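You operate a simulated robot arm through the tools that you are given. There is no shell and no other tool.

Carry out the task below with a simulated two-armed robot. There is one attempt and no reset: what you move stays moved.

TASK
Clamp the glass cap with the orange top on the seal tester, draw below 300 mbar, then let air in.
Fine: close both clamp levers before the suction knob opens; turn it shut before the air button; leave the cap clamped.
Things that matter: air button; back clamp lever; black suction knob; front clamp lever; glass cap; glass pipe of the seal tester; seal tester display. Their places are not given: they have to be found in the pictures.

It is judged by the outcome, as a careful person would: the job done as asked, and still so three seconds after it is handed in. It fails if anything else is knocked over, pushed out of place, dropped, spilled or broken. A push-on lid holds only when it is set on centred and level and pressed home; a screw cap is set on level and turned clockwise until tight.

THE ROBOT
Two 7-joint arms with fingered hands on one trunk that stands fixed in place. Base frame: the origin is at the foot of the trunk, x ahead of it, y to its left, z up. Readings come in m, rad, newtons and seconds.
The left shoulder is at [0.161, 0.125, 1.153], the right one opposite. With the tool pointing down near the work surface each hand reaches from about 0.54 to 0.92 m from the base axis, measured 20 degrees to its own side. Payload 3.7 kg a hand.
Tool frame (each hand has its own): the origin (TCP) lies between the finger pads and is the grasp point; the fingertips stand 0.025 m ahead of it; z points along the fingers, y is the line along which they close. The gripper opens to 0.088 m; its body begins 0.029 m behind the TCP. The gripper is a hand of 5 fingers: y runs from the thumb to the fingers, the wrist lies at [-0.013, -0.097, -0.162] in the tool frame.
Orientation is told as [roll, pitch, yaw] about the base's x, y, z axes, in that order, counted from this pose: with the fingers straight down and the wrist toward the robot, the tool's x, y and z point along [0, 1, 0], [1, 0, 0] and [0, 0, -1] of the base frame.

THE INTERFACE
- The arms move only by the tool step_arm. It takes "left_moves", "right_moves" or both (then of equal length, played together; a hand with none holds still); each is a list of rows, each a list of 6 numbers: the shift along the base's x, y, z in m, then the turn, a rotation vector about the base's x, y, z in rad. In form: [[x, y, z, ax, ay, az], ...]. A call has 1 to 20 rows; each row is the pose to reach, as a shift and turn from the pose commanded when the call began. Rows are played at 5 a second. More than 0.05 m and 0.15 rad between two rows, and nothing of the call is played. Where a pose cannot be reached the arm comes as near as it can. A force on the tool above 40 N (or 10 N above the force at the start of the call, whichever is more), or a blocked arm, ends the call early, and 0.2 s more pass. In this call time passes only in rows, and 0.2 s behind the last. The reply holds the time, the measured pose of the TCP, the force on the tool along the base axes, the opening and the grip force, in the units named above and with some noise, with the torque about the TCP (base axes, N m) and any sound that the robot's microphone picked up, and new pictures: "views" is both (left out), scene, wrist or none (wrist: the cameras of the hands that moved).
- Cameras (640 x 400 px; columns grow to the right, rows downward): "scene" is now at [0.2558, 0.0493, 1.3148]; the picture's right is [0.54, -0.84, 0.00], its down [-0.31, -0.20, -0.93] and it looks along [0.78, 0.50, -0.36] (base axes); focal length 214 px, centre (320, 200). "left" rides on the left gripper at [-0.059, -0.079, -0.105] in its tool frame; the picture's right is [-0.73, -0.32, 0.61], its down [0.62, -0.68, 0.38] and it looks along [0.29, 0.66, 0.70] (tool axes); focal length 234 px, centre (320, 200). "right" rides on the right gripper at [0.059, -0.079, -0.105] in its tool frame; the picture's right is [-0.73, 0.32, -0.61], its down [-0.62, -0.68, 0.38] and it looks along [-0.29, 0.66, 0.70] (tool axes); focal length 234 px, centre (320, 200).
- lift_body(by): moves the trunk up (or, below 0, down) by that many m; the arms and the scene camera ride with it, the base frame stays. It gives what a move gives, with no picture.
- move_fingers(index, middle, ring, little, thumb_bend, thumb_turn, hand): sets how far each is bent, from 0 (flat) to 100 (curled in); at 30 the hand is open as for a grip, at 70 the pads meet at the TCP. One left out holds its place. A second passes; each finger stops where it meets its share of the squeeze, and holds until it gets a number again. It is the only way to open and close the hand. It gives what a move gives, with no picture; readings hold the bend of each and the force on index, middle, ring, little, thumb and palm. thumb_turn goes from beside the hand (0) to across from the fingers (100), as for a grip.
- aim_head(pan, tilt): turns the head with the scene camera to pan (to the left, within 1.396 rad either way) and tilt (down, from -0.506 to 1.204), counted from straight ahead of the robot (the tilt from the chest, where the trunk bows). It gives what a move gives, and a new picture of the scene camera.
- pixel_to_xyz(camera, pixels): there is no depth. For up to 12 entries [column, row, z] of the newest picture of that camera ("zoom" is the newest enlarged one), the place [x, y] in the base frame at which the ray of that pixel passes the height z, good to about 0.003 m. It takes no simulated time.
- inspect(camera, box): a new picture of the part [left, top, right, bottom] of that camera's present view, enlarged. It takes no simulated time.
- job_done(): hands the job in; it is judged then, once.

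Open the grippers and draw the arms clear of the work before you hand the job in, unless the task says otherwise.

The tools are called after ">>>" as a command line: name --argument value ..., lists and objects as JSON in quotes. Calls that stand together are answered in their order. step_arm: Moves the arms, as the interface text tells. Its arguments: {"type":"object","properties":{"left_moves":{"type":"array","items":{"type":"array","items":{"type":"number"}}},"right_moves":{"type":"array","items":{"type":"array","items":{"type":"number"}}},"views":{"type":"string","enum":["both","scene","wrist","none"]}},"required":[]} The other tools are called the same way: lift_body (by) moves the trunk up or down; move_fingers (index, middle, ring, little, thumb_bend, thumb_turn, hand) moves the fingers one by one; aim_head (pan, tilt) turns the head that bears the scene camera; pixel_to_xyz (camera, pixels) gives the place at which the rays of pixels pass given heights; inspect (camera, box) takes an enlarged picture of a part of a camera's view; job_done () hands the job in.

At the start:

```text
time_s: 0.0
left_eef_pos: [0.3974, 0.4418, 1.2975]
left_ee_rot: [-0.002, 0.002, 0.001]
left_force: [-0.3, -0.4, -0.3]
left_torque: [-0.03, 0.0, 0.01]
left_width: 0.0879
left_grasp_force: 0.1
left_shape: jaw
left_bend: [30.0, 30.0, 30.0, 30.0, 30.0, 98.0]
left_finger forces: [0.0, 0.1, 0.0, 0.0, 0.0, 0.0]
right_eef_pos: [0.4816, 0.0063, 1.226]
right_ee_rot: [0.0, 0.004, -0.001]
right_force: [-1.0, -0.5, 0.2]
right_torque: [0.02, -0.01, -0.04]
right_width: 0.0876
right_grasp_force: 0.0
right_shape: jaw
right_bend: [30.0, 30.0, 30.0, 30.0, 30.0, 98.0]
right_finger forces: [0.0, 0.0, 0.0, 0.1, 0.0, 0.0]
trunk travel left (down, up): [-0.175, 0.24]
head pan, tilt (commanded): [0.78, 0.424]
```

scene: 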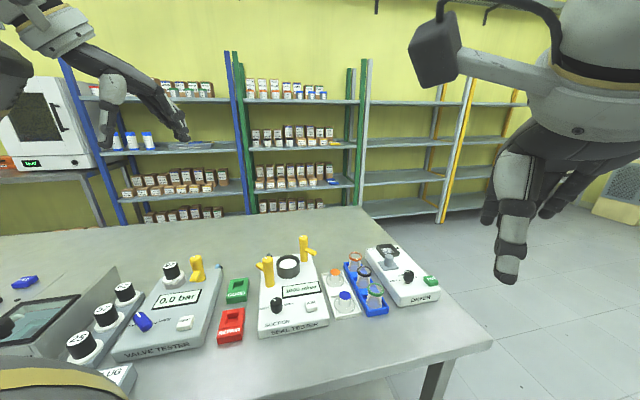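
right: 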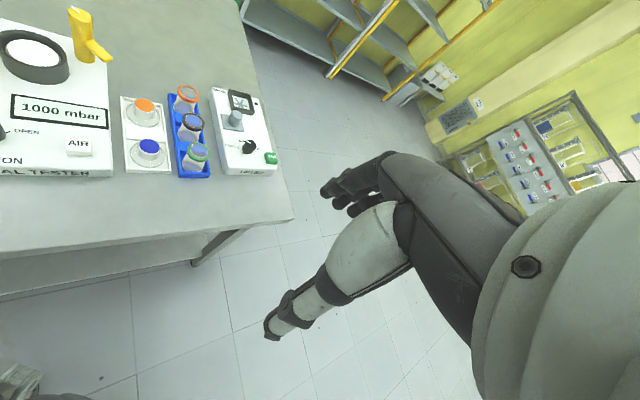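
left: 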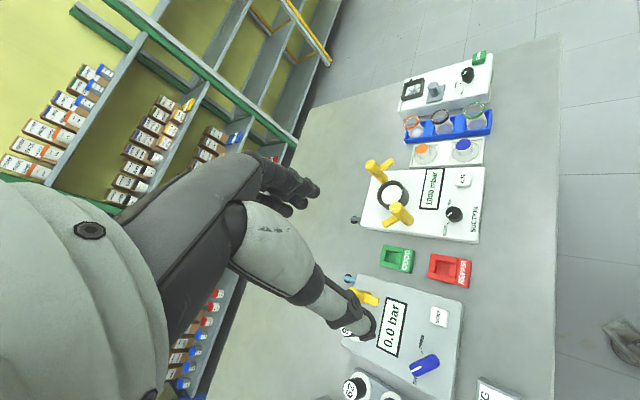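

The scene picture shows the seal tester around (290,290), with two yellow levers at (267,270) and (306,250), and the orange cap at about (335,278). I enlarge that area.

>>> inspect --camera "scene" --box '[220, 220, 400, 345]'

>>> inspect --camera "left" --box '[340, 60, 520, 260]'

>>> inspect --camera "right" --box '[0, 0, 290, 190]'

```text
3.20 times, centred on (310, 282) of scene
```

zoom: 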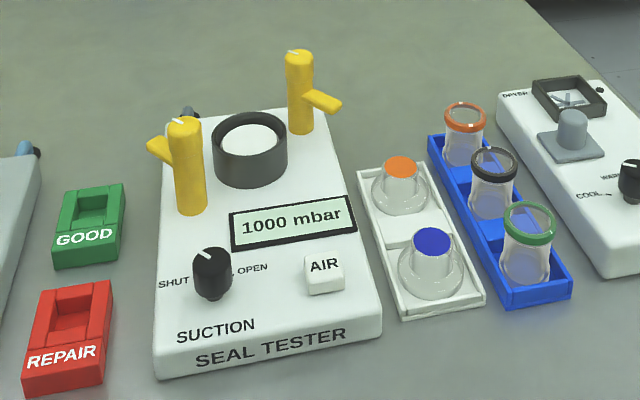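

```text
2.00 times, centred on (430, 160) of left
```

zoom: 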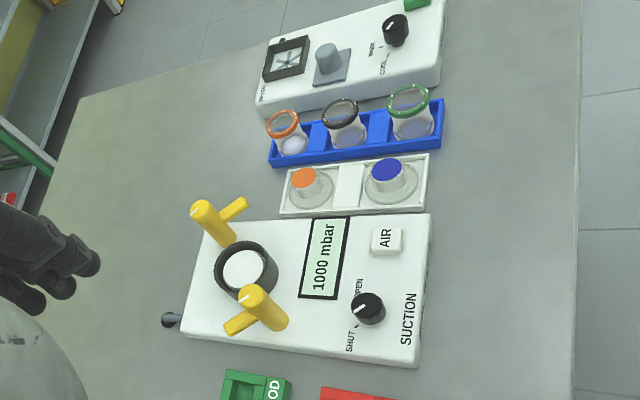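

```text
2.11 times, centred on (145, 95) of right
```

zoom: 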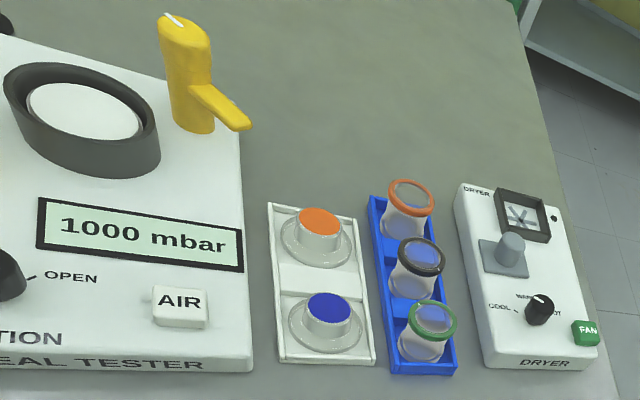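

I triangulate by sending the rays for the orange cap's top from all three cameras at several heights, plus the lever tops.

>>> pixel_to_xyz --camera "scene" --pixels '[[335, 271.7, 0.8], [335, 271.7, 0.9], [335, 271.7, 1.0], [303.4, 236.5, 0.8], [303.4, 236.5, 0.9], [303.4, 236.5, 1.0], [267, 257.6, 0.8], [267, 257.6, 0.9], [267, 257.6, 1.0], [288, 262, 0.8], [288, 262, 0.9], [288, 262, 1.0]]'

>>> pixel_to_xyz --camera "left" --pixels '[[421.5, 149.5, 0.8], [421.5, 149.5, 0.9], [421.5, 149.5, 1.0], [371, 165, 0.8], [371, 165, 0.9], [371, 165, 1.0], [393, 207, 0.8], [393, 207, 0.9], [393, 207, 1.0], [391.5, 195, 0.8], [391.5, 195, 0.9], [391.5, 195, 1.0]]'

>>> pixel_to_xyz --camera "right" --pixels '[[145, 105.4, 0.8], [145, 105.4, 0.9], [145, 105.4, 1.0], [79, 10, 0.8], [79, 10, 0.9], [79, 10, 1.0]]'

```text
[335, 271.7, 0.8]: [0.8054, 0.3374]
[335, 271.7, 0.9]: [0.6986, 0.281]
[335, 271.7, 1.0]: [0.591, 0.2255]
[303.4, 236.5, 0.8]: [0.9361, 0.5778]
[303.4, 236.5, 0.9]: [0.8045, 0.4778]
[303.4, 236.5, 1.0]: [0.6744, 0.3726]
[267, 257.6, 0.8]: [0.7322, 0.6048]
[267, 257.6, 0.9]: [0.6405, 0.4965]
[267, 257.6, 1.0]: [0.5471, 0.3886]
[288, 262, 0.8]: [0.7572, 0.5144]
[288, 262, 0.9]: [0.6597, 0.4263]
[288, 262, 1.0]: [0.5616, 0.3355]
```

```text
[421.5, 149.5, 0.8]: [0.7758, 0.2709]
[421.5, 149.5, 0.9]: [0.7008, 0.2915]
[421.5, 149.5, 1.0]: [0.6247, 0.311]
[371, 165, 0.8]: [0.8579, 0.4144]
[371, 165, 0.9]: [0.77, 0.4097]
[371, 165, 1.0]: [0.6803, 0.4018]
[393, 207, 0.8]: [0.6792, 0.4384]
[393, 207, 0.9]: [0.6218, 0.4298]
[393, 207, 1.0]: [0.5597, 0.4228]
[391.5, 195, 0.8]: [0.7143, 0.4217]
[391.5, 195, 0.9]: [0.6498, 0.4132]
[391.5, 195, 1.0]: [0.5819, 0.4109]
```

```text
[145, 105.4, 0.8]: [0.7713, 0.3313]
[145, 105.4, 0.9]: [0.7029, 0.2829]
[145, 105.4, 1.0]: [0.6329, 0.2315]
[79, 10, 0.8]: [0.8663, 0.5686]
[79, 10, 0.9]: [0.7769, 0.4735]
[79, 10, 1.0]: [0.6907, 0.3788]
```

I triangulate the knob, air button, lever bases, tray and tester corners next, using the scene and left pictures.

>>> pixel_to_xyz --camera "scene" --pixels '[[276.2, 296, 0.86], [276.2, 296, 0.92], [310.9, 302.3, 0.84], [310.9, 302.3, 0.9], [258.5, 336, 0.8], [258.5, 336, 0.88], [329, 322, 0.8], [329, 322, 0.88], [325, 318, 0.8], [325, 318, 0.88], [345, 288, 0.85], [345, 288, 0.9]]'

>>> pixel_to_xyz --camera "left" --pixels '[[452, 212, 0.86], [452, 212, 0.92], [463, 180.5, 0.84], [463, 180.5, 0.9], [463.5, 144, 0.85], [463.5, 144, 0.9]]'

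>>> pixel_to_xyz --camera "right" --pixels '[[78, 139, 0.84], [78, 139, 0.9], [149, 146, 0.85], [149, 146, 0.9]]'

```text
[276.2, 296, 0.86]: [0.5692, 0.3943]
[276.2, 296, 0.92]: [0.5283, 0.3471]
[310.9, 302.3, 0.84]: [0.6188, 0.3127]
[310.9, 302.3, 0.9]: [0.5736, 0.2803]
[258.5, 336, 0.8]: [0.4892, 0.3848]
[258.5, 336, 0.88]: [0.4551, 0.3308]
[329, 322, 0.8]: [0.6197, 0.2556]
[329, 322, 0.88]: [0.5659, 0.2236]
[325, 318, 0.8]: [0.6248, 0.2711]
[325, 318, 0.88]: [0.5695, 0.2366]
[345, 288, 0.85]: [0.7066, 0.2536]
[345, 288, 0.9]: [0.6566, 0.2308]
```

```text
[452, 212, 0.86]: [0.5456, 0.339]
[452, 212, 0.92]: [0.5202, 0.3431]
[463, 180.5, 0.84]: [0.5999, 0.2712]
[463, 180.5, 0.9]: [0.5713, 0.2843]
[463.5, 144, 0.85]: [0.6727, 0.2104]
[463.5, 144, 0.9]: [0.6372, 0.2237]
```

```text
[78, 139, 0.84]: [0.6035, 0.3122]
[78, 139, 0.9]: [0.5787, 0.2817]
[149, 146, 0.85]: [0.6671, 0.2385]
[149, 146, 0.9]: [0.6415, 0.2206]
```

Estimates so far: cap top ≈ (0.70,0.285,0.90), pipe ≈ (0.65,0.417,0.91), levers ≈ (0.582,0.428) and (0.72,0.41), knob ≈ (0.525,0.345,0.92), air button ≈ (0.573,0.282,0.90). I point the head straight at the tester for a better look.

>>> aim_head --pan 0.72 --tilt 0.66

>>> inspect --camera "scene" --box '[260, 140, 340, 210]'

```text
time_s: 0.8
left_eef_pos: [0.3982, 0.4417, 1.2995]
left_ee_rot: [0.0, 0.001, 0.0]
left_force: [-0.2, 0.3, 0.0]
left_torque: [0.01, 0.02, -0.03]
left_width: 0.0878
left_grasp_force: 0.1
left_shape: jaw
left_bend: [30.0, 30.0, 30.0, 30.0, 30.0, 98.0]
left_finger forces: [0.1, 0.1, 0.0, 0.0, 0.1, 0.0]
right_eef_pos: [0.4825, 0.0057, 1.2272]
right_ee_rot: [-0.001, 0.003, -0.002]
right_force: [0.8, 0.2, -0.9]
right_torque: [-0.03, 0.0, -0.01]
right_width: 0.0875
right_grasp_force: 0.0
right_shape: jaw
right_bend: [30.0, 30.0, 30.0, 30.0, 30.0, 98.0]
right_finger forces: [0.0, 0.0, 0.1, 0.0, 0.0, 0.0]
trunk travel left (down, up): [-0.175, 0.24]
head pan, tilt (commanded): [0.721, 0.66]
```

scene: 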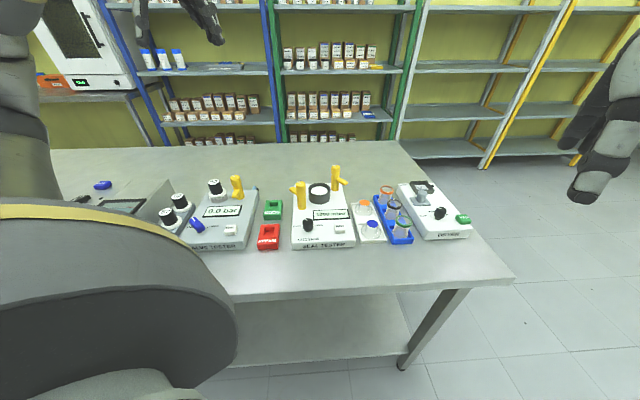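

```text
5.71 times, centred on (300, 175) of scene
```

zoom: 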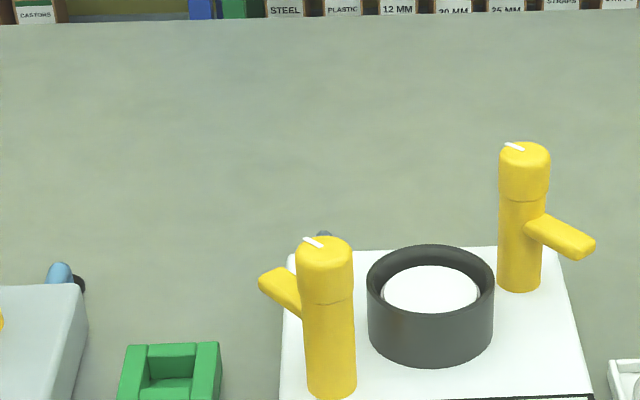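

The levers are upright yellow posts with a side arm pointing outward and a white mark on top. I enlarge the ring and each lever further, and the cap.

>>> inspect --camera "scene" --box '[285, 160, 355, 215]'

>>> inspect --camera "scene" --box '[290, 200, 400, 250]'

>>> inspect --camera "right" --box '[100, 80, 190, 180]'

>>> inspect --camera "left" --box '[350, 140, 430, 240]'

```text
7.27 times, centred on (320, 188) of scene
```

zoom: 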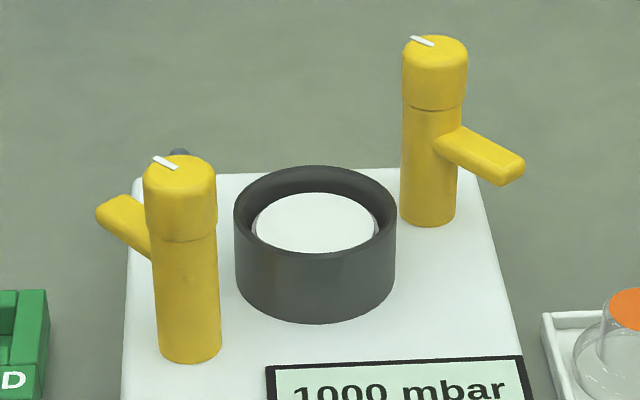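

```text
5.82 times, centred on (345, 225) of scene
```

zoom: 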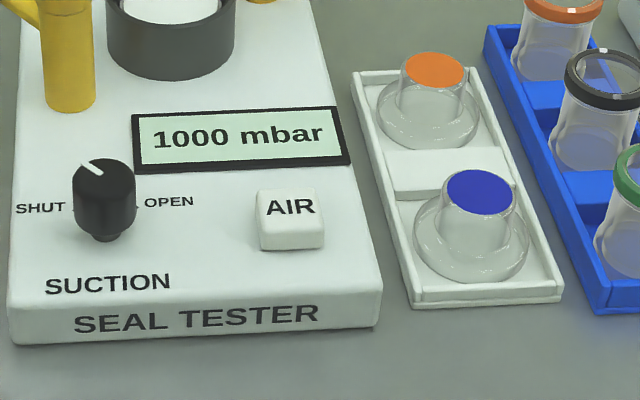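

```text
4.00 times, centred on (145, 130) of right
```

zoom: 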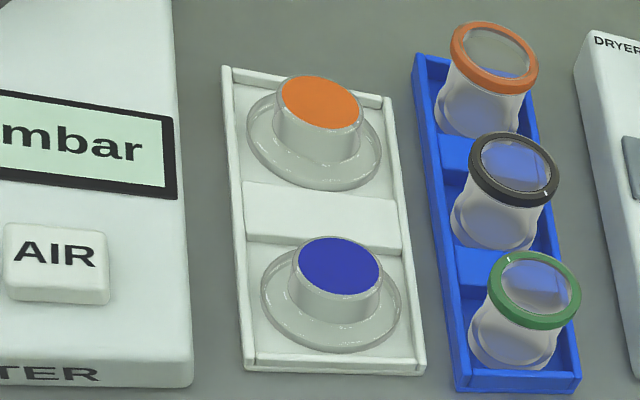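

```text
4.00 times, centred on (390, 190) of left
```

zoom: 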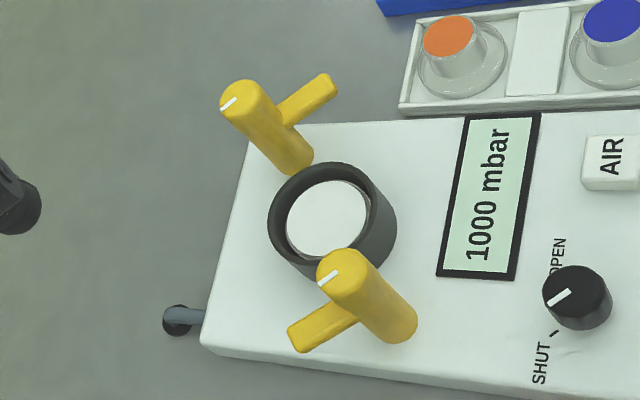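

The geometry is clear: both lever arms stick out tangentially (front arm toward +y, back arm toward −y) and should swing clockwise over the ring. I move the left hand to a closer hover to view the ring, the cap and the fingers.

>>> step_arm --left_moves '[[0.03, -0.005, -0.03, 0, 0, 0], [0.06, -0.01, -0.06, 0, 0, 0], [0.09, -0.015, -0.09, 0, 0, 0], [0.12, -0.02, -0.12, 0, 0, 0], [0.15, -0.03, -0.15, 0, 0, 0]]'

```text
time_s: 2.0
left_eef_pos: [0.5455, 0.4121, 1.15]
left_ee_rot: [-0.001, 0.0, 0.0]
left_force: [-1.1, 0.0, -0.2]
left_torque: [0.01, 0.0, 0.02]
left_width: 0.0879
left_grasp_force: 0.0
left_shape: jaw
left_bend: [30.0, 30.0, 30.0, 30.0, 30.0, 98.0]
left_finger forces: [0.0, 0.0, 0.1, 0.1, 0.0, 0.0]
right_eef_pos: [0.482, 0.0059, 1.2262]
right_ee_rot: [-0.002, 0.004, -0.002]
right_force: [-0.6, -0.1, -0.7]
right_torque: [0.04, 0.03, -0.02]
right_width: 0.0877
right_grasp_force: 0.1
right_shape: jaw
right_bend: [30.0, 30.0, 30.0, 30.0, 30.0, 98.0]
right_finger forces: [0.1, 0.0, 0.1, 0.1, 0.0, 0.0]
trunk travel left (down, up): [-0.175, 0.24]
head pan, tilt (commanded): [0.721, 0.66]
```

scene: 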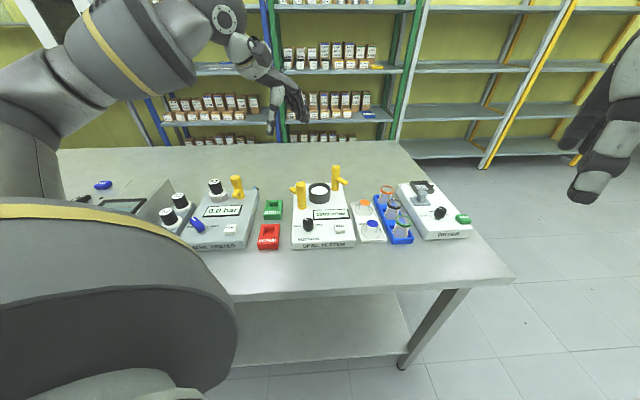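
left: 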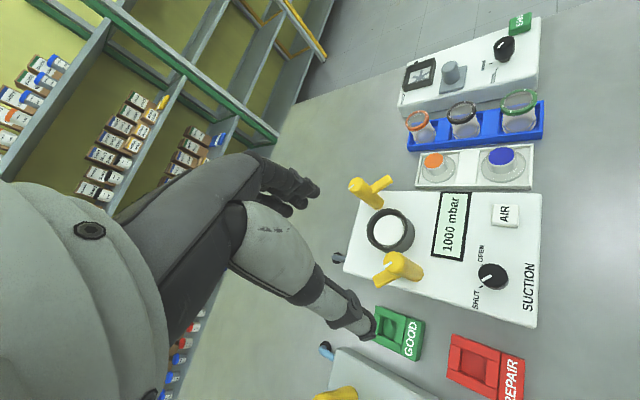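

The left view now shows the ring at (390,230), front lever at (397,268), back lever at (368,190) and orange cap at (435,163). I enlarge these.

>>> inspect --camera "left" --box '[330, 170, 450, 295]'

>>> inspect --camera "left" --box '[400, 80, 550, 200]'

>>> inspect --camera "left" --box '[440, 190, 560, 330]'

>>> inspect --camera "left" --box '[150, 130, 400, 360]'

```text
3.20 times, centred on (390, 232) of left
```

zoom: 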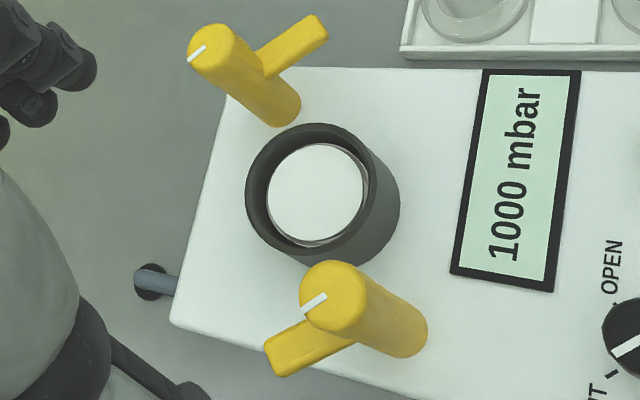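

```text
3.33 times, centred on (475, 140) of left
```

zoom: 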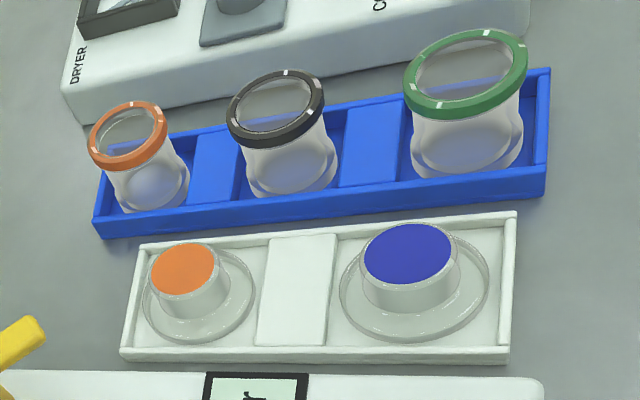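

```text
2.86 times, centred on (500, 260) of left
```

zoom: 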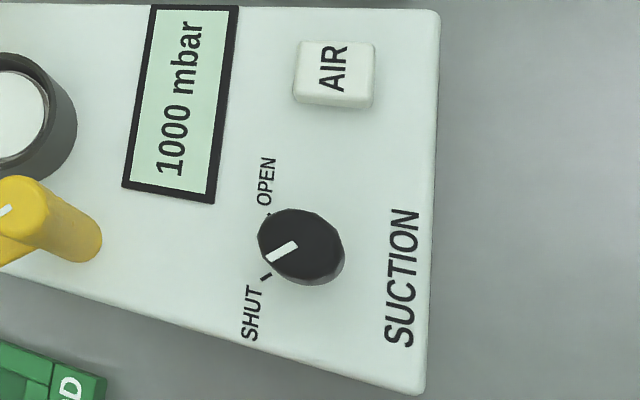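

```text
1.74 times, centred on (275, 245) of left
```

zoom: 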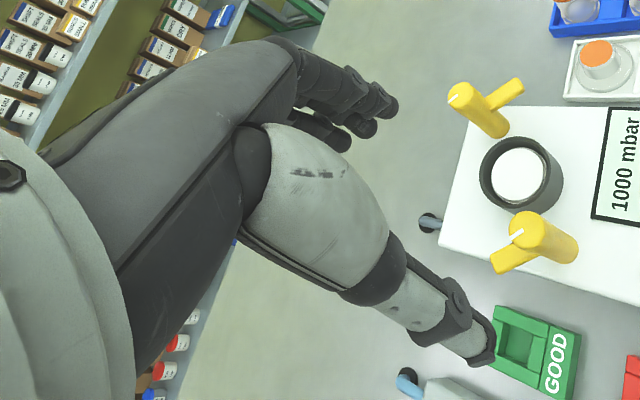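

The white disc sits a little below the black collar's rim, so it may be a recess. I measure the ring rim on a tight zoom.

>>> inspect --camera "left" --box '[360, 200, 420, 260]'

```text
6.67 times, centred on (390, 230) of left
```

zoom: 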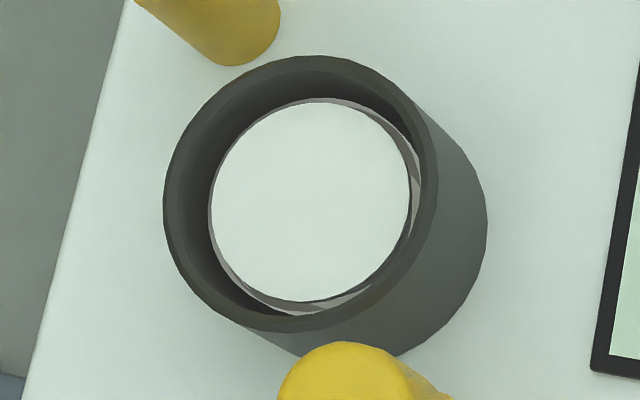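

I now query the ring rim's edges in this zoom and the ring's centre in the scene view, at several heights.

>>> pixel_to_xyz --camera "zoom" --pixels '[[300, 194, 0.88], [300, 194, 0.9], [300, 194, 0.92], [163, 205, 0.91], [437, 185, 0.91], [300, 56, 0.91], [290, 332, 0.91], [176, 205, 0.91], [425, 185, 0.91], [311, 200, 0.9], [208, 205, 0.9], [415, 195, 0.9]]'

>>> pixel_to_xyz --camera "scene" --pixels '[[319.3, 189.65, 0.88], [319.3, 189.65, 0.9], [319.3, 189.65, 0.92]]'

>>> inspect --camera "scene" --box '[300, 175, 340, 205]'

```text
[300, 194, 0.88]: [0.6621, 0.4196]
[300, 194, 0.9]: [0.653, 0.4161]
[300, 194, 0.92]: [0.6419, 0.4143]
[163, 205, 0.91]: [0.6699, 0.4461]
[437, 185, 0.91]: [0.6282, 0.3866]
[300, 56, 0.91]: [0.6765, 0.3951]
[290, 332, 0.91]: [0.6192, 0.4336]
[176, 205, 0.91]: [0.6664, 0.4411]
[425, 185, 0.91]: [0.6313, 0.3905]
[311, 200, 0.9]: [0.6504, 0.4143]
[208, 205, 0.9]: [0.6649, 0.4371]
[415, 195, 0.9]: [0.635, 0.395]
```

```text
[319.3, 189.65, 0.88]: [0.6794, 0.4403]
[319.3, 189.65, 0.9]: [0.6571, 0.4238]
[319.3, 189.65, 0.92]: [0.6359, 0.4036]
```

```text
13.33 times, centred on (320, 190) of scene
```

zoom: 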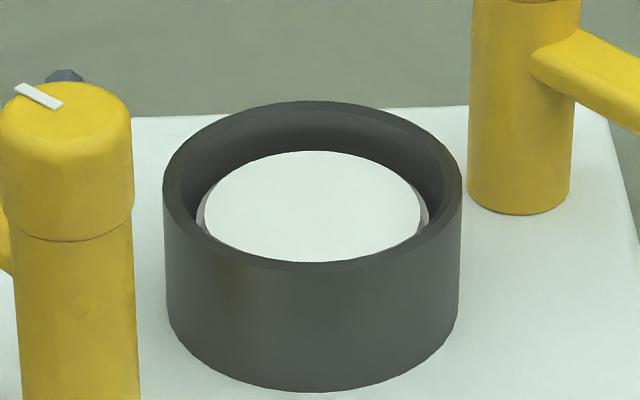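

Ring: centre ≈ (0.648,0.415), rim at z≈0.91, outer Ø≈0.071, inner Ø≈0.061, glass pipe recessed inside. Now I measure the orange cap the same way.

>>> inspect --camera "left" --box '[405, 135, 465, 195]'

```text
6.67 times, centred on (435, 165) of left
```

zoom: 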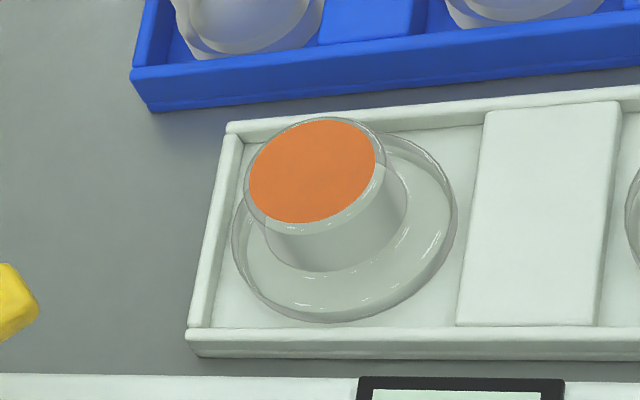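

I query the orange top and the flange edges in this zoom at a few heights.

>>> pixel_to_xyz --camera "zoom" --pixels '[[313, 172, 0.88], [313, 172, 0.9], [313, 172, 0.92], [243, 182, 0.9], [384, 165, 0.9], [315, 118, 0.9], [310, 226, 0.9], [231, 240, 0.87], [457, 215, 0.87], [345, 322, 0.87], [365, 132, 0.87], [345, 228, 0.87]]'

>>> inspect --camera "scene" --box '[345, 190, 395, 245]'

```text
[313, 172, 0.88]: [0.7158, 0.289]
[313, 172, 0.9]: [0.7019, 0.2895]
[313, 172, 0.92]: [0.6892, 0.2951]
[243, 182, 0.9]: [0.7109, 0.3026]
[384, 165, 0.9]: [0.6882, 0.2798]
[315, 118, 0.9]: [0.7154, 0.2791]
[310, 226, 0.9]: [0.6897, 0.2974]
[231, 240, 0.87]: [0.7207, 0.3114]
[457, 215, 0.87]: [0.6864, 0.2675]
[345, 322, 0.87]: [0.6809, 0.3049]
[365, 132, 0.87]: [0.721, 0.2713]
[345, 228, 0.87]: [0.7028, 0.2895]
```

```text
7.27 times, centred on (370, 218) of scene
```

zoom: 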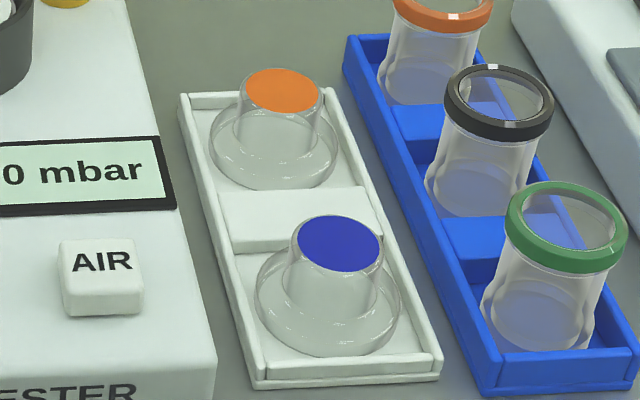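

I query the same points in this scene zoom to fix heights by triangulation.

>>> pixel_to_xyz --camera "zoom" --pixels '[[283, 90, 0.88], [283, 90, 0.9], [283, 90, 0.92], [272, 147, 0.86], [272, 147, 0.87], [272, 147, 0.88], [208, 145, 0.87], [337, 150, 0.87], [240, 90, 0.9], [327, 92, 0.9], [252, 388, 0.86], [252, 388, 0.84]]'

>>> inspect --camera "left" --box '[400, 80, 550, 200]'

```text
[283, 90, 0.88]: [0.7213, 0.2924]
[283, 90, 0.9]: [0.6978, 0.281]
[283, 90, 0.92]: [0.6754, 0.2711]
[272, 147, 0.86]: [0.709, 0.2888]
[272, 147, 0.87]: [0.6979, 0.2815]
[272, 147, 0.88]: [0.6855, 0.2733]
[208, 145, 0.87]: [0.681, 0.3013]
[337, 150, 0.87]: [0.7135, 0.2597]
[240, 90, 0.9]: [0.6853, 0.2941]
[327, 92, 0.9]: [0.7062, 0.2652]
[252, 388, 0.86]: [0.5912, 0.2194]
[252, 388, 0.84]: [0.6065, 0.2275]
```

```text
3.33 times, centred on (475, 140) of left
```

zoom: 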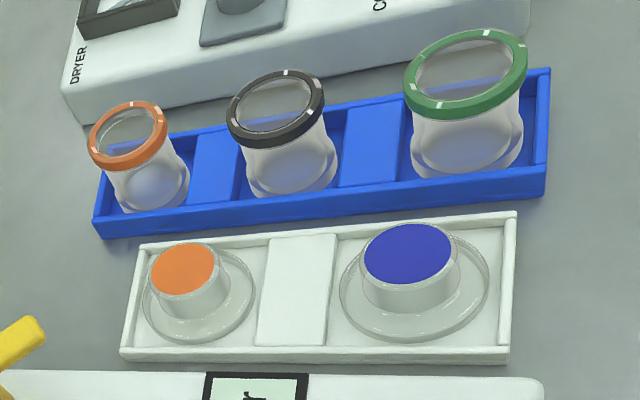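

Cap: centre ≈ (0.709,0.289), flange at z≈0.86 with Ø≈0.055, crown top at z≈0.89 with Ø≈0.033, so the flange should drop inside the collar. I look at the hand itself in the scene view to learn how the fingertips sit relative to the TCP.

>>> inspect --camera "scene" --box '[215, 30, 325, 145]'

>>> aim_head --pan 0.72 --tilt 0.9

```text
3.48 times, centred on (270, 88) of scene
```

zoom: 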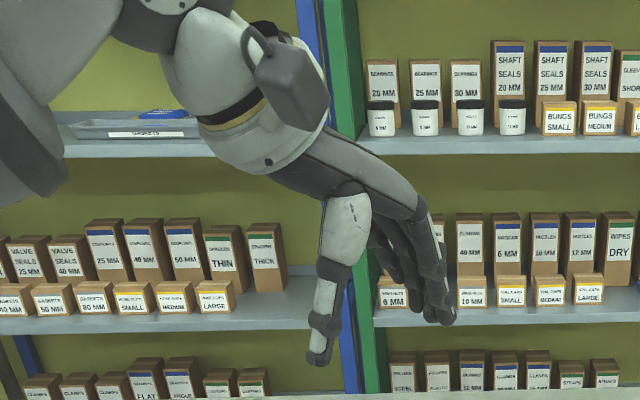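

```text
time_s: 2.7
left_eef_pos: [0.5455, 0.4128, 1.1504]
left_ee_rot: [-0.001, 0.001, 0.002]
left_force: [0.7, -0.5, -0.1]
left_torque: [0.02, 0.02, -0.02]
left_width: 0.088
left_grasp_force: 0.0
left_shape: jaw
left_bend: [30.0, 30.0, 30.0, 30.0, 30.0, 98.0]
left_finger forces: [0.0, 0.0, 0.0, 0.0, 0.0, 0.0]
right_eef_pos: [0.4816, 0.006, 1.2281]
right_ee_rot: [-0.001, 0.006, -0.002]
right_force: [0.2, 0.3, 0.0]
right_torque: [-0.01, -0.01, 0.01]
right_width: 0.0876
right_grasp_force: 0.0
right_shape: jaw
right_bend: [30.0, 30.0, 30.0, 30.0, 30.0, 98.0]
right_finger forces: [0.0, 0.0, 0.0, 0.1, 0.0, 0.0]
trunk travel left (down, up): [-0.175, 0.24]
head pan, tilt (commanded): [0.721, 0.901]
```

scene: 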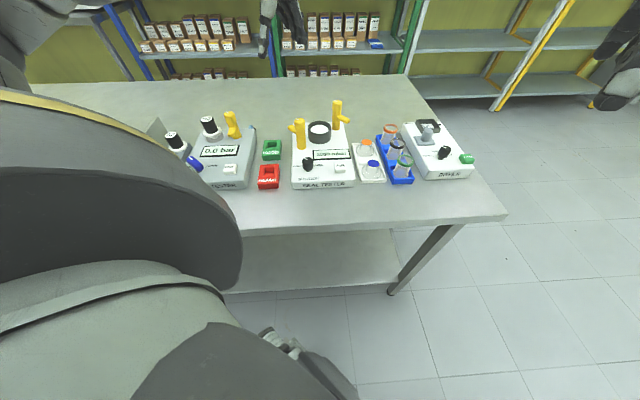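

The tilt of 0.9 brings the trunk into view, so I go back to a lower tilt that still shows the hand and the tester.

>>> aim_head --pan 0.72 --tilt 0.62

>>> inspect --camera "scene" --box '[240, 80, 330, 170]'

```text
time_s: 3.5
left_eef_pos: [0.546, 0.4119, 1.1497]
left_ee_rot: [-0.001, 0.001, -0.001]
left_force: [-0.1, 0.5, 0.3]
left_torque: [0.01, -0.01, 0.0]
left_width: 0.0876
left_grasp_force: 0.1
left_shape: jaw
left_bend: [30.0, 30.0, 30.0, 30.0, 30.0, 98.0]
left_finger forces: [0.0, 0.0, 0.1, 0.1, 0.1, 0.0]
right_eef_pos: [0.4816, 0.006, 1.2275]
right_ee_rot: [-0.002, 0.003, -0.001]
right_force: [-0.6, 0.6, -0.2]
right_torque: [0.0, 0.0, 0.02]
right_width: 0.0874
right_grasp_force: 0.0
right_shape: jaw
right_bend: [30.0, 30.0, 30.0, 30.0, 30.0, 98.0]
right_finger forces: [0.1, 0.1, 0.0, 0.1, 0.1, 0.0]
trunk travel left (down, up): [-0.175, 0.24]
head pan, tilt (commanded): [0.721, 0.62]
```

scene: 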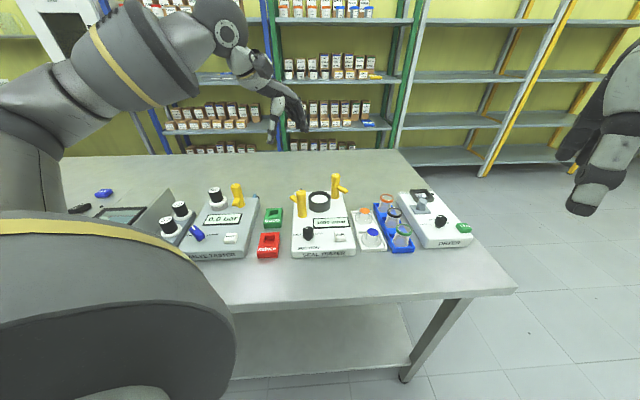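

```text
4.44 times, centred on (285, 125) of scene
```

zoom: 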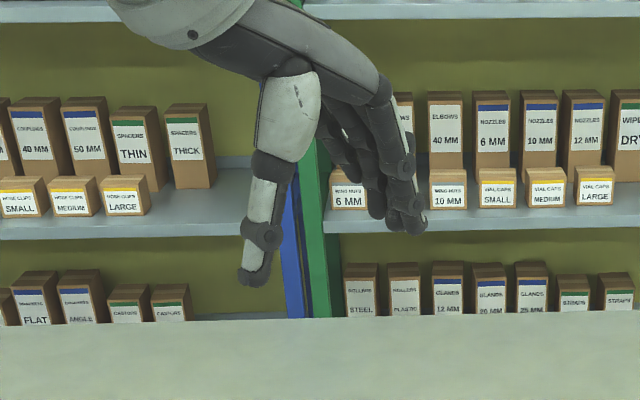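

I use this zoom to find the height of the thumb tip (253,282) and finger tips (412,230), (378,215).

>>> pixel_to_xyz --camera "zoom" --pixels '[[253, 285, 1.1], [253, 285, 1.12], [253, 285, 1.14], [412, 232, 1.1], [412, 232, 1.12], [412, 232, 1.14], [378, 217, 1.1], [378, 217, 1.12], [378, 217, 1.14]]'

```text
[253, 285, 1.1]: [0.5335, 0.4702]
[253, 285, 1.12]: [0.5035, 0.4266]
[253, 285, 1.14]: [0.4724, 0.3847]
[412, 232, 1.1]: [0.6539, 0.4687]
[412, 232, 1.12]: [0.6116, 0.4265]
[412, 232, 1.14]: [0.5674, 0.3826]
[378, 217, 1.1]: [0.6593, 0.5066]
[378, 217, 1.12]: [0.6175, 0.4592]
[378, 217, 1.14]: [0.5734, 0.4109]
```

Tips sit about 0.02–0.027 m below the TCP. Now I locate the nearest obstacles to the grasp — the orange-rimmed bottle, tray and rack edges — in both views.

>>> inspect --camera "scene" --box '[340, 185, 430, 260]'

>>> pixel_to_xyz --camera "left" --pixels '[[417.3, 120.5, 0.9], [417.3, 120.5, 0.92], [417.3, 120.5, 0.94], [404, 152, 0.86], [404, 152, 0.88], [410, 149, 0.86], [417, 215, 0.86]]'

```text
5.33 times, centred on (385, 222) of scene
```

zoom: 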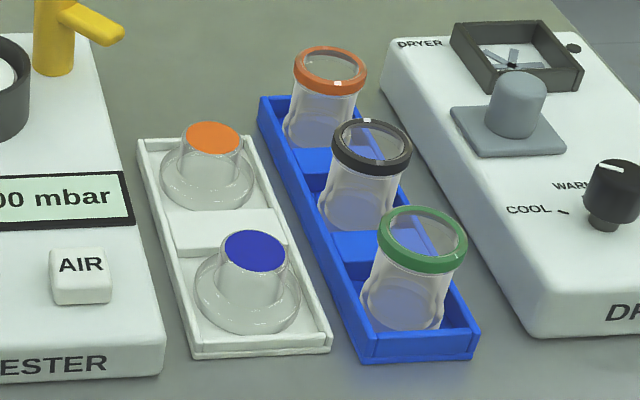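

```text
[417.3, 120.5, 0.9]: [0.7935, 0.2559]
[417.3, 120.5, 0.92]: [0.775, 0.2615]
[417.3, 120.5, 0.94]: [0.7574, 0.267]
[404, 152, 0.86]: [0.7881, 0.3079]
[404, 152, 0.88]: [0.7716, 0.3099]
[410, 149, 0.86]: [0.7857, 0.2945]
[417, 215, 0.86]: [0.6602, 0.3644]
```

I query the scene zoom for the bottle rim, tray corners and rack corner.

>>> pixel_to_xyz --camera "zoom" --pixels '[[330, 70, 0.9], [330, 70, 0.92], [330, 70, 0.94], [137, 140, 0.86], [252, 137, 0.86], [195, 352, 0.86], [330, 345, 0.86], [258, 99, 0.87], [367, 335, 0.87], [83, 262, 0.9], [214, 136, 0.89], [45, 12, 0.93]]'

```text
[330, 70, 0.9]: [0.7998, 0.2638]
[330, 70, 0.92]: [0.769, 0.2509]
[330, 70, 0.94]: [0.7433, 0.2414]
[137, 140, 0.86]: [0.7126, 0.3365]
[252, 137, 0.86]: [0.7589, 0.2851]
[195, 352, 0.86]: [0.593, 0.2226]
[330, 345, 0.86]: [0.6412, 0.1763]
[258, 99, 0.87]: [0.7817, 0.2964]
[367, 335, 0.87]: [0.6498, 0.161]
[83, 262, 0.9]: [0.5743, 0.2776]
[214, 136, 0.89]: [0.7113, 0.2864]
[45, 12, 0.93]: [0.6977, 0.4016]
```

Plan: pinch with thumb, index and middle only, so ring and little don't hit the tester or levers. I curl ring and little and narrow the pinch here in free air to see the shape.

>>> move_fingers --hand "left" --ring 100 --little 100 --index 48 --middle 48 --thumb_bend 48

>>> inspect --camera "scene" --box '[240, 80, 330, 170]'

>>> inspect --camera "left" --box '[180, 130, 400, 350]'

```text
time_s: 4.5
left_eef_pos: [0.545, 0.4124, 1.1493]
left_ee_rot: [-0.001, -0.001, 0.0]
left_force: [0.8, 0.0, -0.3]
left_torque: [0.01, 0.02, 0.0]
left_width: 0.0466
left_grasp_force: 0.1
left_shape: fingers
left_bend: [48.0, 48.0, 100.0, 100.0, 48.0, 98.0]
left_finger forces: [0.1, 0.1, 0.0, 0.0, 0.0, 0.0]
right_eef_pos: [0.4821, 0.0051, 1.2273]
right_ee_rot: [-0.002, 0.003, -0.002]
right_force: [-0.3, 0.8, -0.2]
right_torque: [-0.03, 0.01, -0.01]
right_width: 0.0876
right_grasp_force: 0.1
right_shape: jaw
right_bend: [30.0, 30.0, 30.0, 30.0, 30.0, 98.0]
right_finger forces: [0.1, 0.0, 0.0, 0.0, 0.0, 0.1]
trunk travel left (down, up): [-0.175, 0.24]
head pan, tilt (commanded): [0.721, 0.62]
```

```text
4.44 times, centred on (285, 125) of scene
```

zoom: 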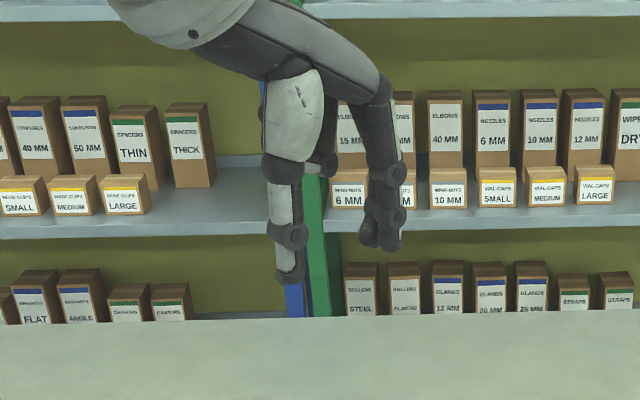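

```text
1.82 times, centred on (290, 240) of left
```

zoom: 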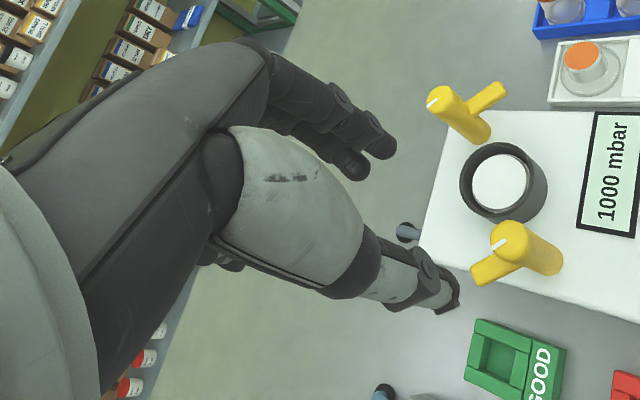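

The 3-finger pinch opens 0.047 m, with index and middle straddling the TCP opposite the thumb. I move above the orange cap and turn the hand to yaw 0.785.

>>> step_arm --left_moves '[[0.0273, -0.0205, -0.0167, 0, 0, 0.131], [0.0547, -0.041, -0.0333, 0, 0, 0.262], [0.082, -0.0615, -0.05, 0, 0, 0.393], [0.1093, -0.082, -0.0667, 0, 0, 0.524], [0.1367, -0.1025, -0.0833, 0, 0, 0.655], [0.164, -0.123, -0.1, 0, 0, 0.785]]'

```text
time_s: 5.9
left_eef_pos: [0.7119, 0.2884, 1.045]
left_ee_rot: [0.0, 0.002, 0.787]
left_force: [0.6, -0.5, -0.5]
left_torque: [0.02, -0.01, 0.0]
left_width: 0.0464
left_grasp_force: 0.1
left_shape: fingers
left_bend: [48.0, 48.0, 100.0, 100.0, 48.0, 98.0]
left_finger forces: [0.1, 0.1, 0.0, 0.0, 0.0, 0.1]
right_eef_pos: [0.4831, 0.0054, 1.2264]
right_ee_rot: [-0.001, 0.005, -0.003]
right_force: [1.6, 0.1, -0.1]
right_torque: [0.02, 0.01, -0.03]
right_width: 0.0878
right_grasp_force: 0.0
right_shape: jaw
right_bend: [30.0, 30.0, 30.0, 30.0, 30.0, 98.0]
right_finger forces: [0.1, 0.0, 0.1, 0.0, 0.0, 0.1]
trunk travel left (down, up): [-0.175, 0.24]
head pan, tilt (commanded): [0.721, 0.62]
```

scene: 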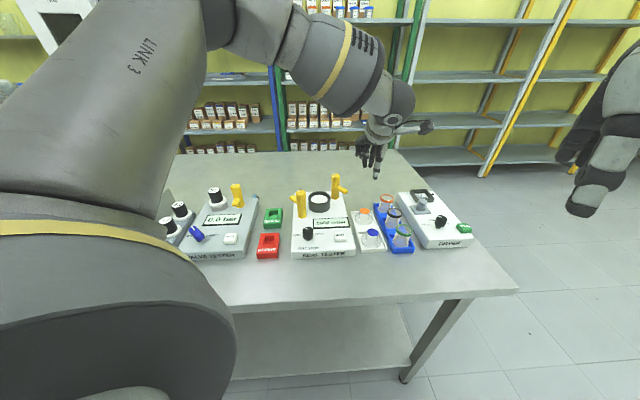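
left: 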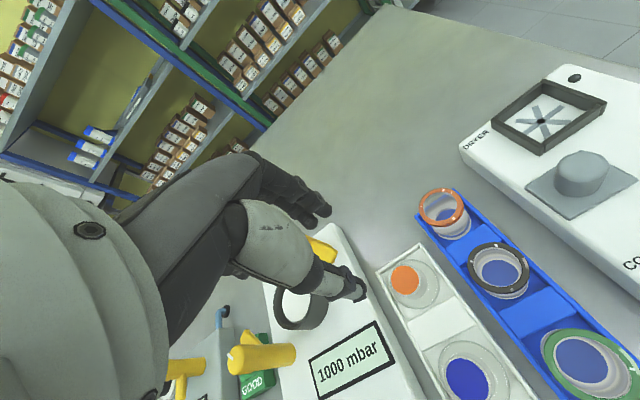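

The hand hovers near the cap; in the left view the orange top is at (405,279) and the ring at (295,308). I zoom on the cap to refine its place.

>>> inspect --camera "left" --box '[370, 235, 470, 325]'

>>> inspect --camera "scene" --box '[320, 110, 440, 255]'

```text
4.44 times, centred on (420, 280) of left
```

zoom: 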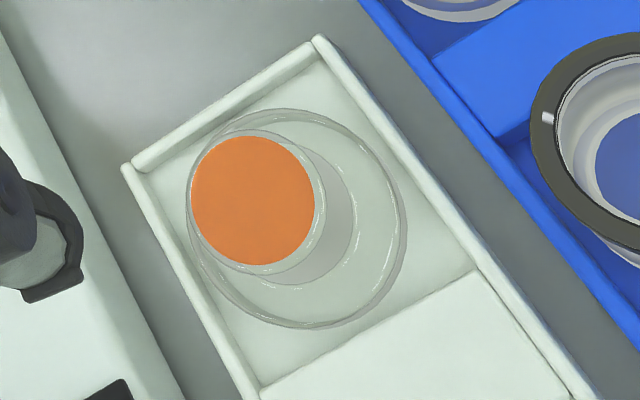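

```text
2.76 times, centred on (380, 182) of scene
```

zoom: 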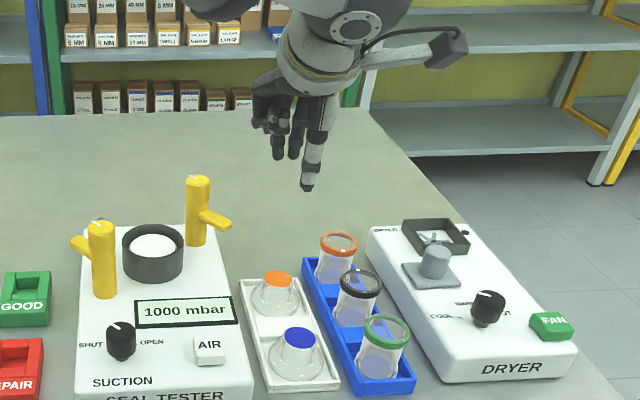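

I query the crown and flange centres from the left view (converted pixels) at the estimated heights.

>>> pixel_to_xyz --camera "left" --pixels '[[405.6, 280.2, 0.88], [405.6, 280.2, 0.89], [405.6, 280.2, 0.9], [415, 284.3, 0.85], [415, 284.3, 0.86], [415, 284.3, 0.87], [390, 281, 0.86], [439.6, 281, 0.86], [417, 259.3, 0.86], [411, 309, 0.86]]'

```text
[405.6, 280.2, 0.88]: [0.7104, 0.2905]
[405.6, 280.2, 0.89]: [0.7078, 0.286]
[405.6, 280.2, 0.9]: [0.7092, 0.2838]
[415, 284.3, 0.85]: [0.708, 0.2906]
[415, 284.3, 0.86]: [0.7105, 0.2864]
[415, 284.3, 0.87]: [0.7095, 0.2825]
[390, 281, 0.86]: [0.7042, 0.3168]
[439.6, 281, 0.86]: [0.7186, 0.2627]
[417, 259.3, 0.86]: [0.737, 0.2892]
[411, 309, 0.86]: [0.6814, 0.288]
```

Cap centre refined to about (0.7095,0.287). Before going down I check the tip heights at bend 48 using the earlier scene pixels of the thumb tip (277.1,144.4) and index tip (300.3,136.7).

>>> pixel_to_xyz --camera "scene" --pixels '[[277.1, 144.4, 1.11], [277.1, 144.4, 1.12], [277.1, 144.4, 1.13], [300.3, 136.7, 1.11], [300.3, 136.7, 1.12], [300.3, 136.7, 1.13]]'

```text
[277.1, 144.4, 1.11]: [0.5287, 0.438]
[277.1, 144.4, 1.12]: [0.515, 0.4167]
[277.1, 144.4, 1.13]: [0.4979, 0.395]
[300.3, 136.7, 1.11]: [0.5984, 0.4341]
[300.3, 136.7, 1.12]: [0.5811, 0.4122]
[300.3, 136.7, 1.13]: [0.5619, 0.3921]
```

Both tips are ~0.027 m below the TCP. I descend to TCP z≈0.92 with a small xy correction.

>>> step_arm --left_moves '[[-0.002, -0.001, -0.04, 0, 0, 0], [-0.002, -0.001, -0.08, 0, 0, 0], [-0.002, -0.001, -0.11, 0, 0, 0], [-0.002, -0.001, -0.125, 0, 0, 0]]'

>>> inspect --camera "scene" --box '[325, 160, 415, 260]'

>>> inspect --camera "left" --box '[240, 160, 420, 340]'

```text
time_s: 6.9
left_eef_pos: [0.7101, 0.2876, 0.922]
left_ee_rot: [-0.002, 0.0, 0.785]
left_force: [-0.3, -0.5, -0.1]
left_torque: [0.0, -0.03, -0.02]
left_width: 0.0465
left_grasp_force: 0.0
left_shape: fingers
left_bend: [48.0, 48.0, 100.0, 100.0, 48.0, 98.0]
left_finger forces: [0.0, 0.0, 0.1, 0.0, 0.0, 0.0]
right_eef_pos: [0.4824, 0.0054, 1.2271]
right_ee_rot: [-0.001, 0.004, -0.001]
right_force: [-0.9, 0.0, 0.0]
right_torque: [0.0, -0.02, -0.04]
right_width: 0.0877
right_grasp_force: 0.0
right_shape: jaw
right_bend: [30.0, 30.0, 30.0, 30.0, 30.0, 98.0]
right_finger forces: [0.0, 0.0, 0.0, 0.0, 0.1, 0.1]
trunk travel left (down, up): [-0.175, 0.24]
head pan, tilt (commanded): [0.721, 0.62]
```

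scene: 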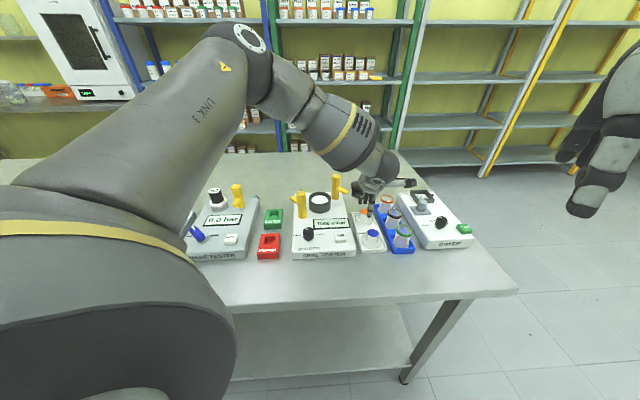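
left: 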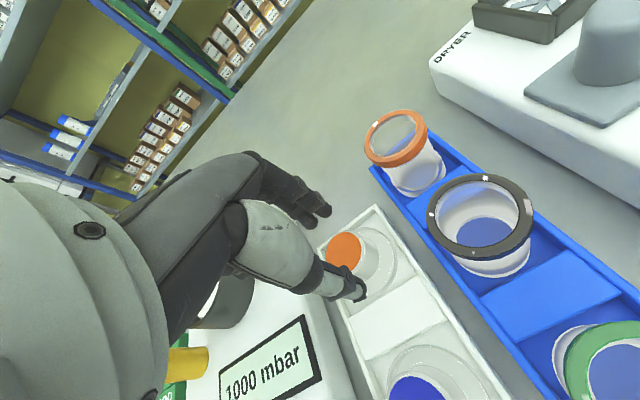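

```text
4.00 times, centred on (370, 210) of scene
```

zoom: 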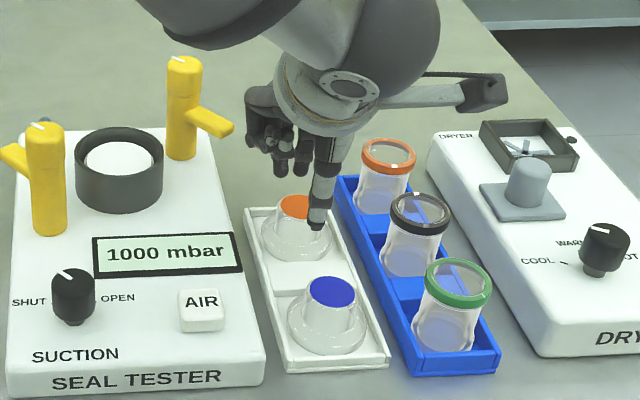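

```text
2.22 times, centred on (330, 250) of left
```

zoom: 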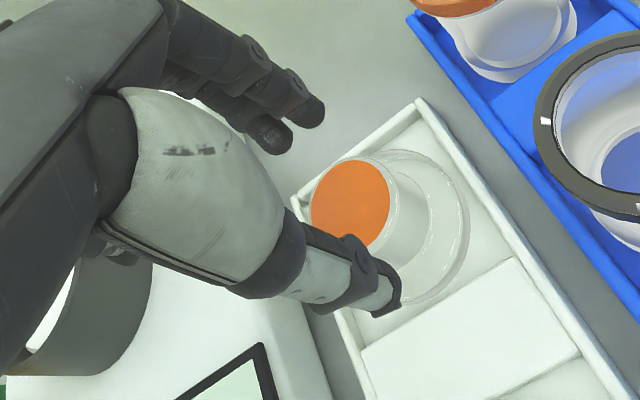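

The crown sits centred between thumb tip and index/middle in the left view. I descend slowly to TCP z≈0.893, watching force.

>>> step_arm --left_moves '[[0, 0, -0.01, 0, 0, 0], [0, 0, -0.02, 0, 0, 0], [0, 0, -0.026, 0, 0, 0], [0, 0, -0.03, 0, 0, 0]]' --views "wrist"

>>> inspect --camera "left" --box '[260, 190, 400, 320]'

>>> inspect --camera "scene" --box '[340, 170, 400, 240]'

```text
time_s: 7.9
left_eef_pos: [0.7092, 0.2884, 0.8931]
left_ee_rot: [0.001, 0.0, 0.785]
left_force: [0.6, 1.2, 0.1]
left_torque: [0.0, 0.01, -0.02]
left_width: 0.0463
left_grasp_force: 0.0
left_shape: fingers
left_bend: [48.0, 48.0, 100.0, 100.0, 48.0, 98.0]
left_finger forces: [0.0, 0.1, 0.1, 0.0, 0.0, 0.0]
right_eef_pos: [0.4816, 0.0065, 1.2279]
right_ee_rot: [0.0, 0.003, -0.003]
right_force: [0.7, -0.8, -0.1]
right_torque: [-0.02, -0.02, -0.03]
right_width: 0.0877
right_grasp_force: 0.1
right_shape: jaw
right_bend: [30.0, 30.0, 30.0, 30.0, 30.0, 98.0]
right_finger forces: [0.0, 0.0, 0.0, 0.0, 0.0, 0.0]
trunk travel left (down, up): [-0.175, 0.24]
head pan, tilt (commanded): [0.721, 0.62]
```

left: 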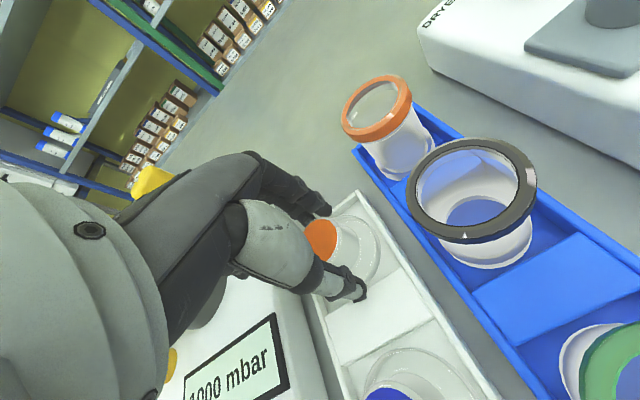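

```text
3.08 times, centred on (330, 255) of left
```

zoom: 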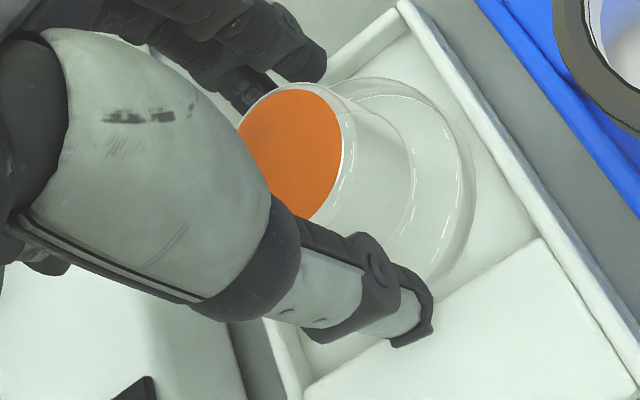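

```text
5.71 times, centred on (370, 205) of scene
```

zoom: 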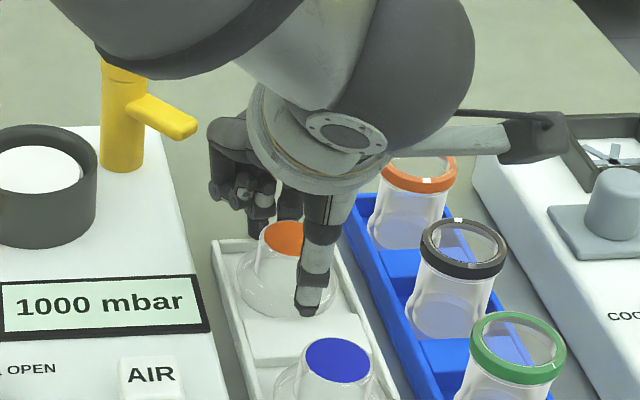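

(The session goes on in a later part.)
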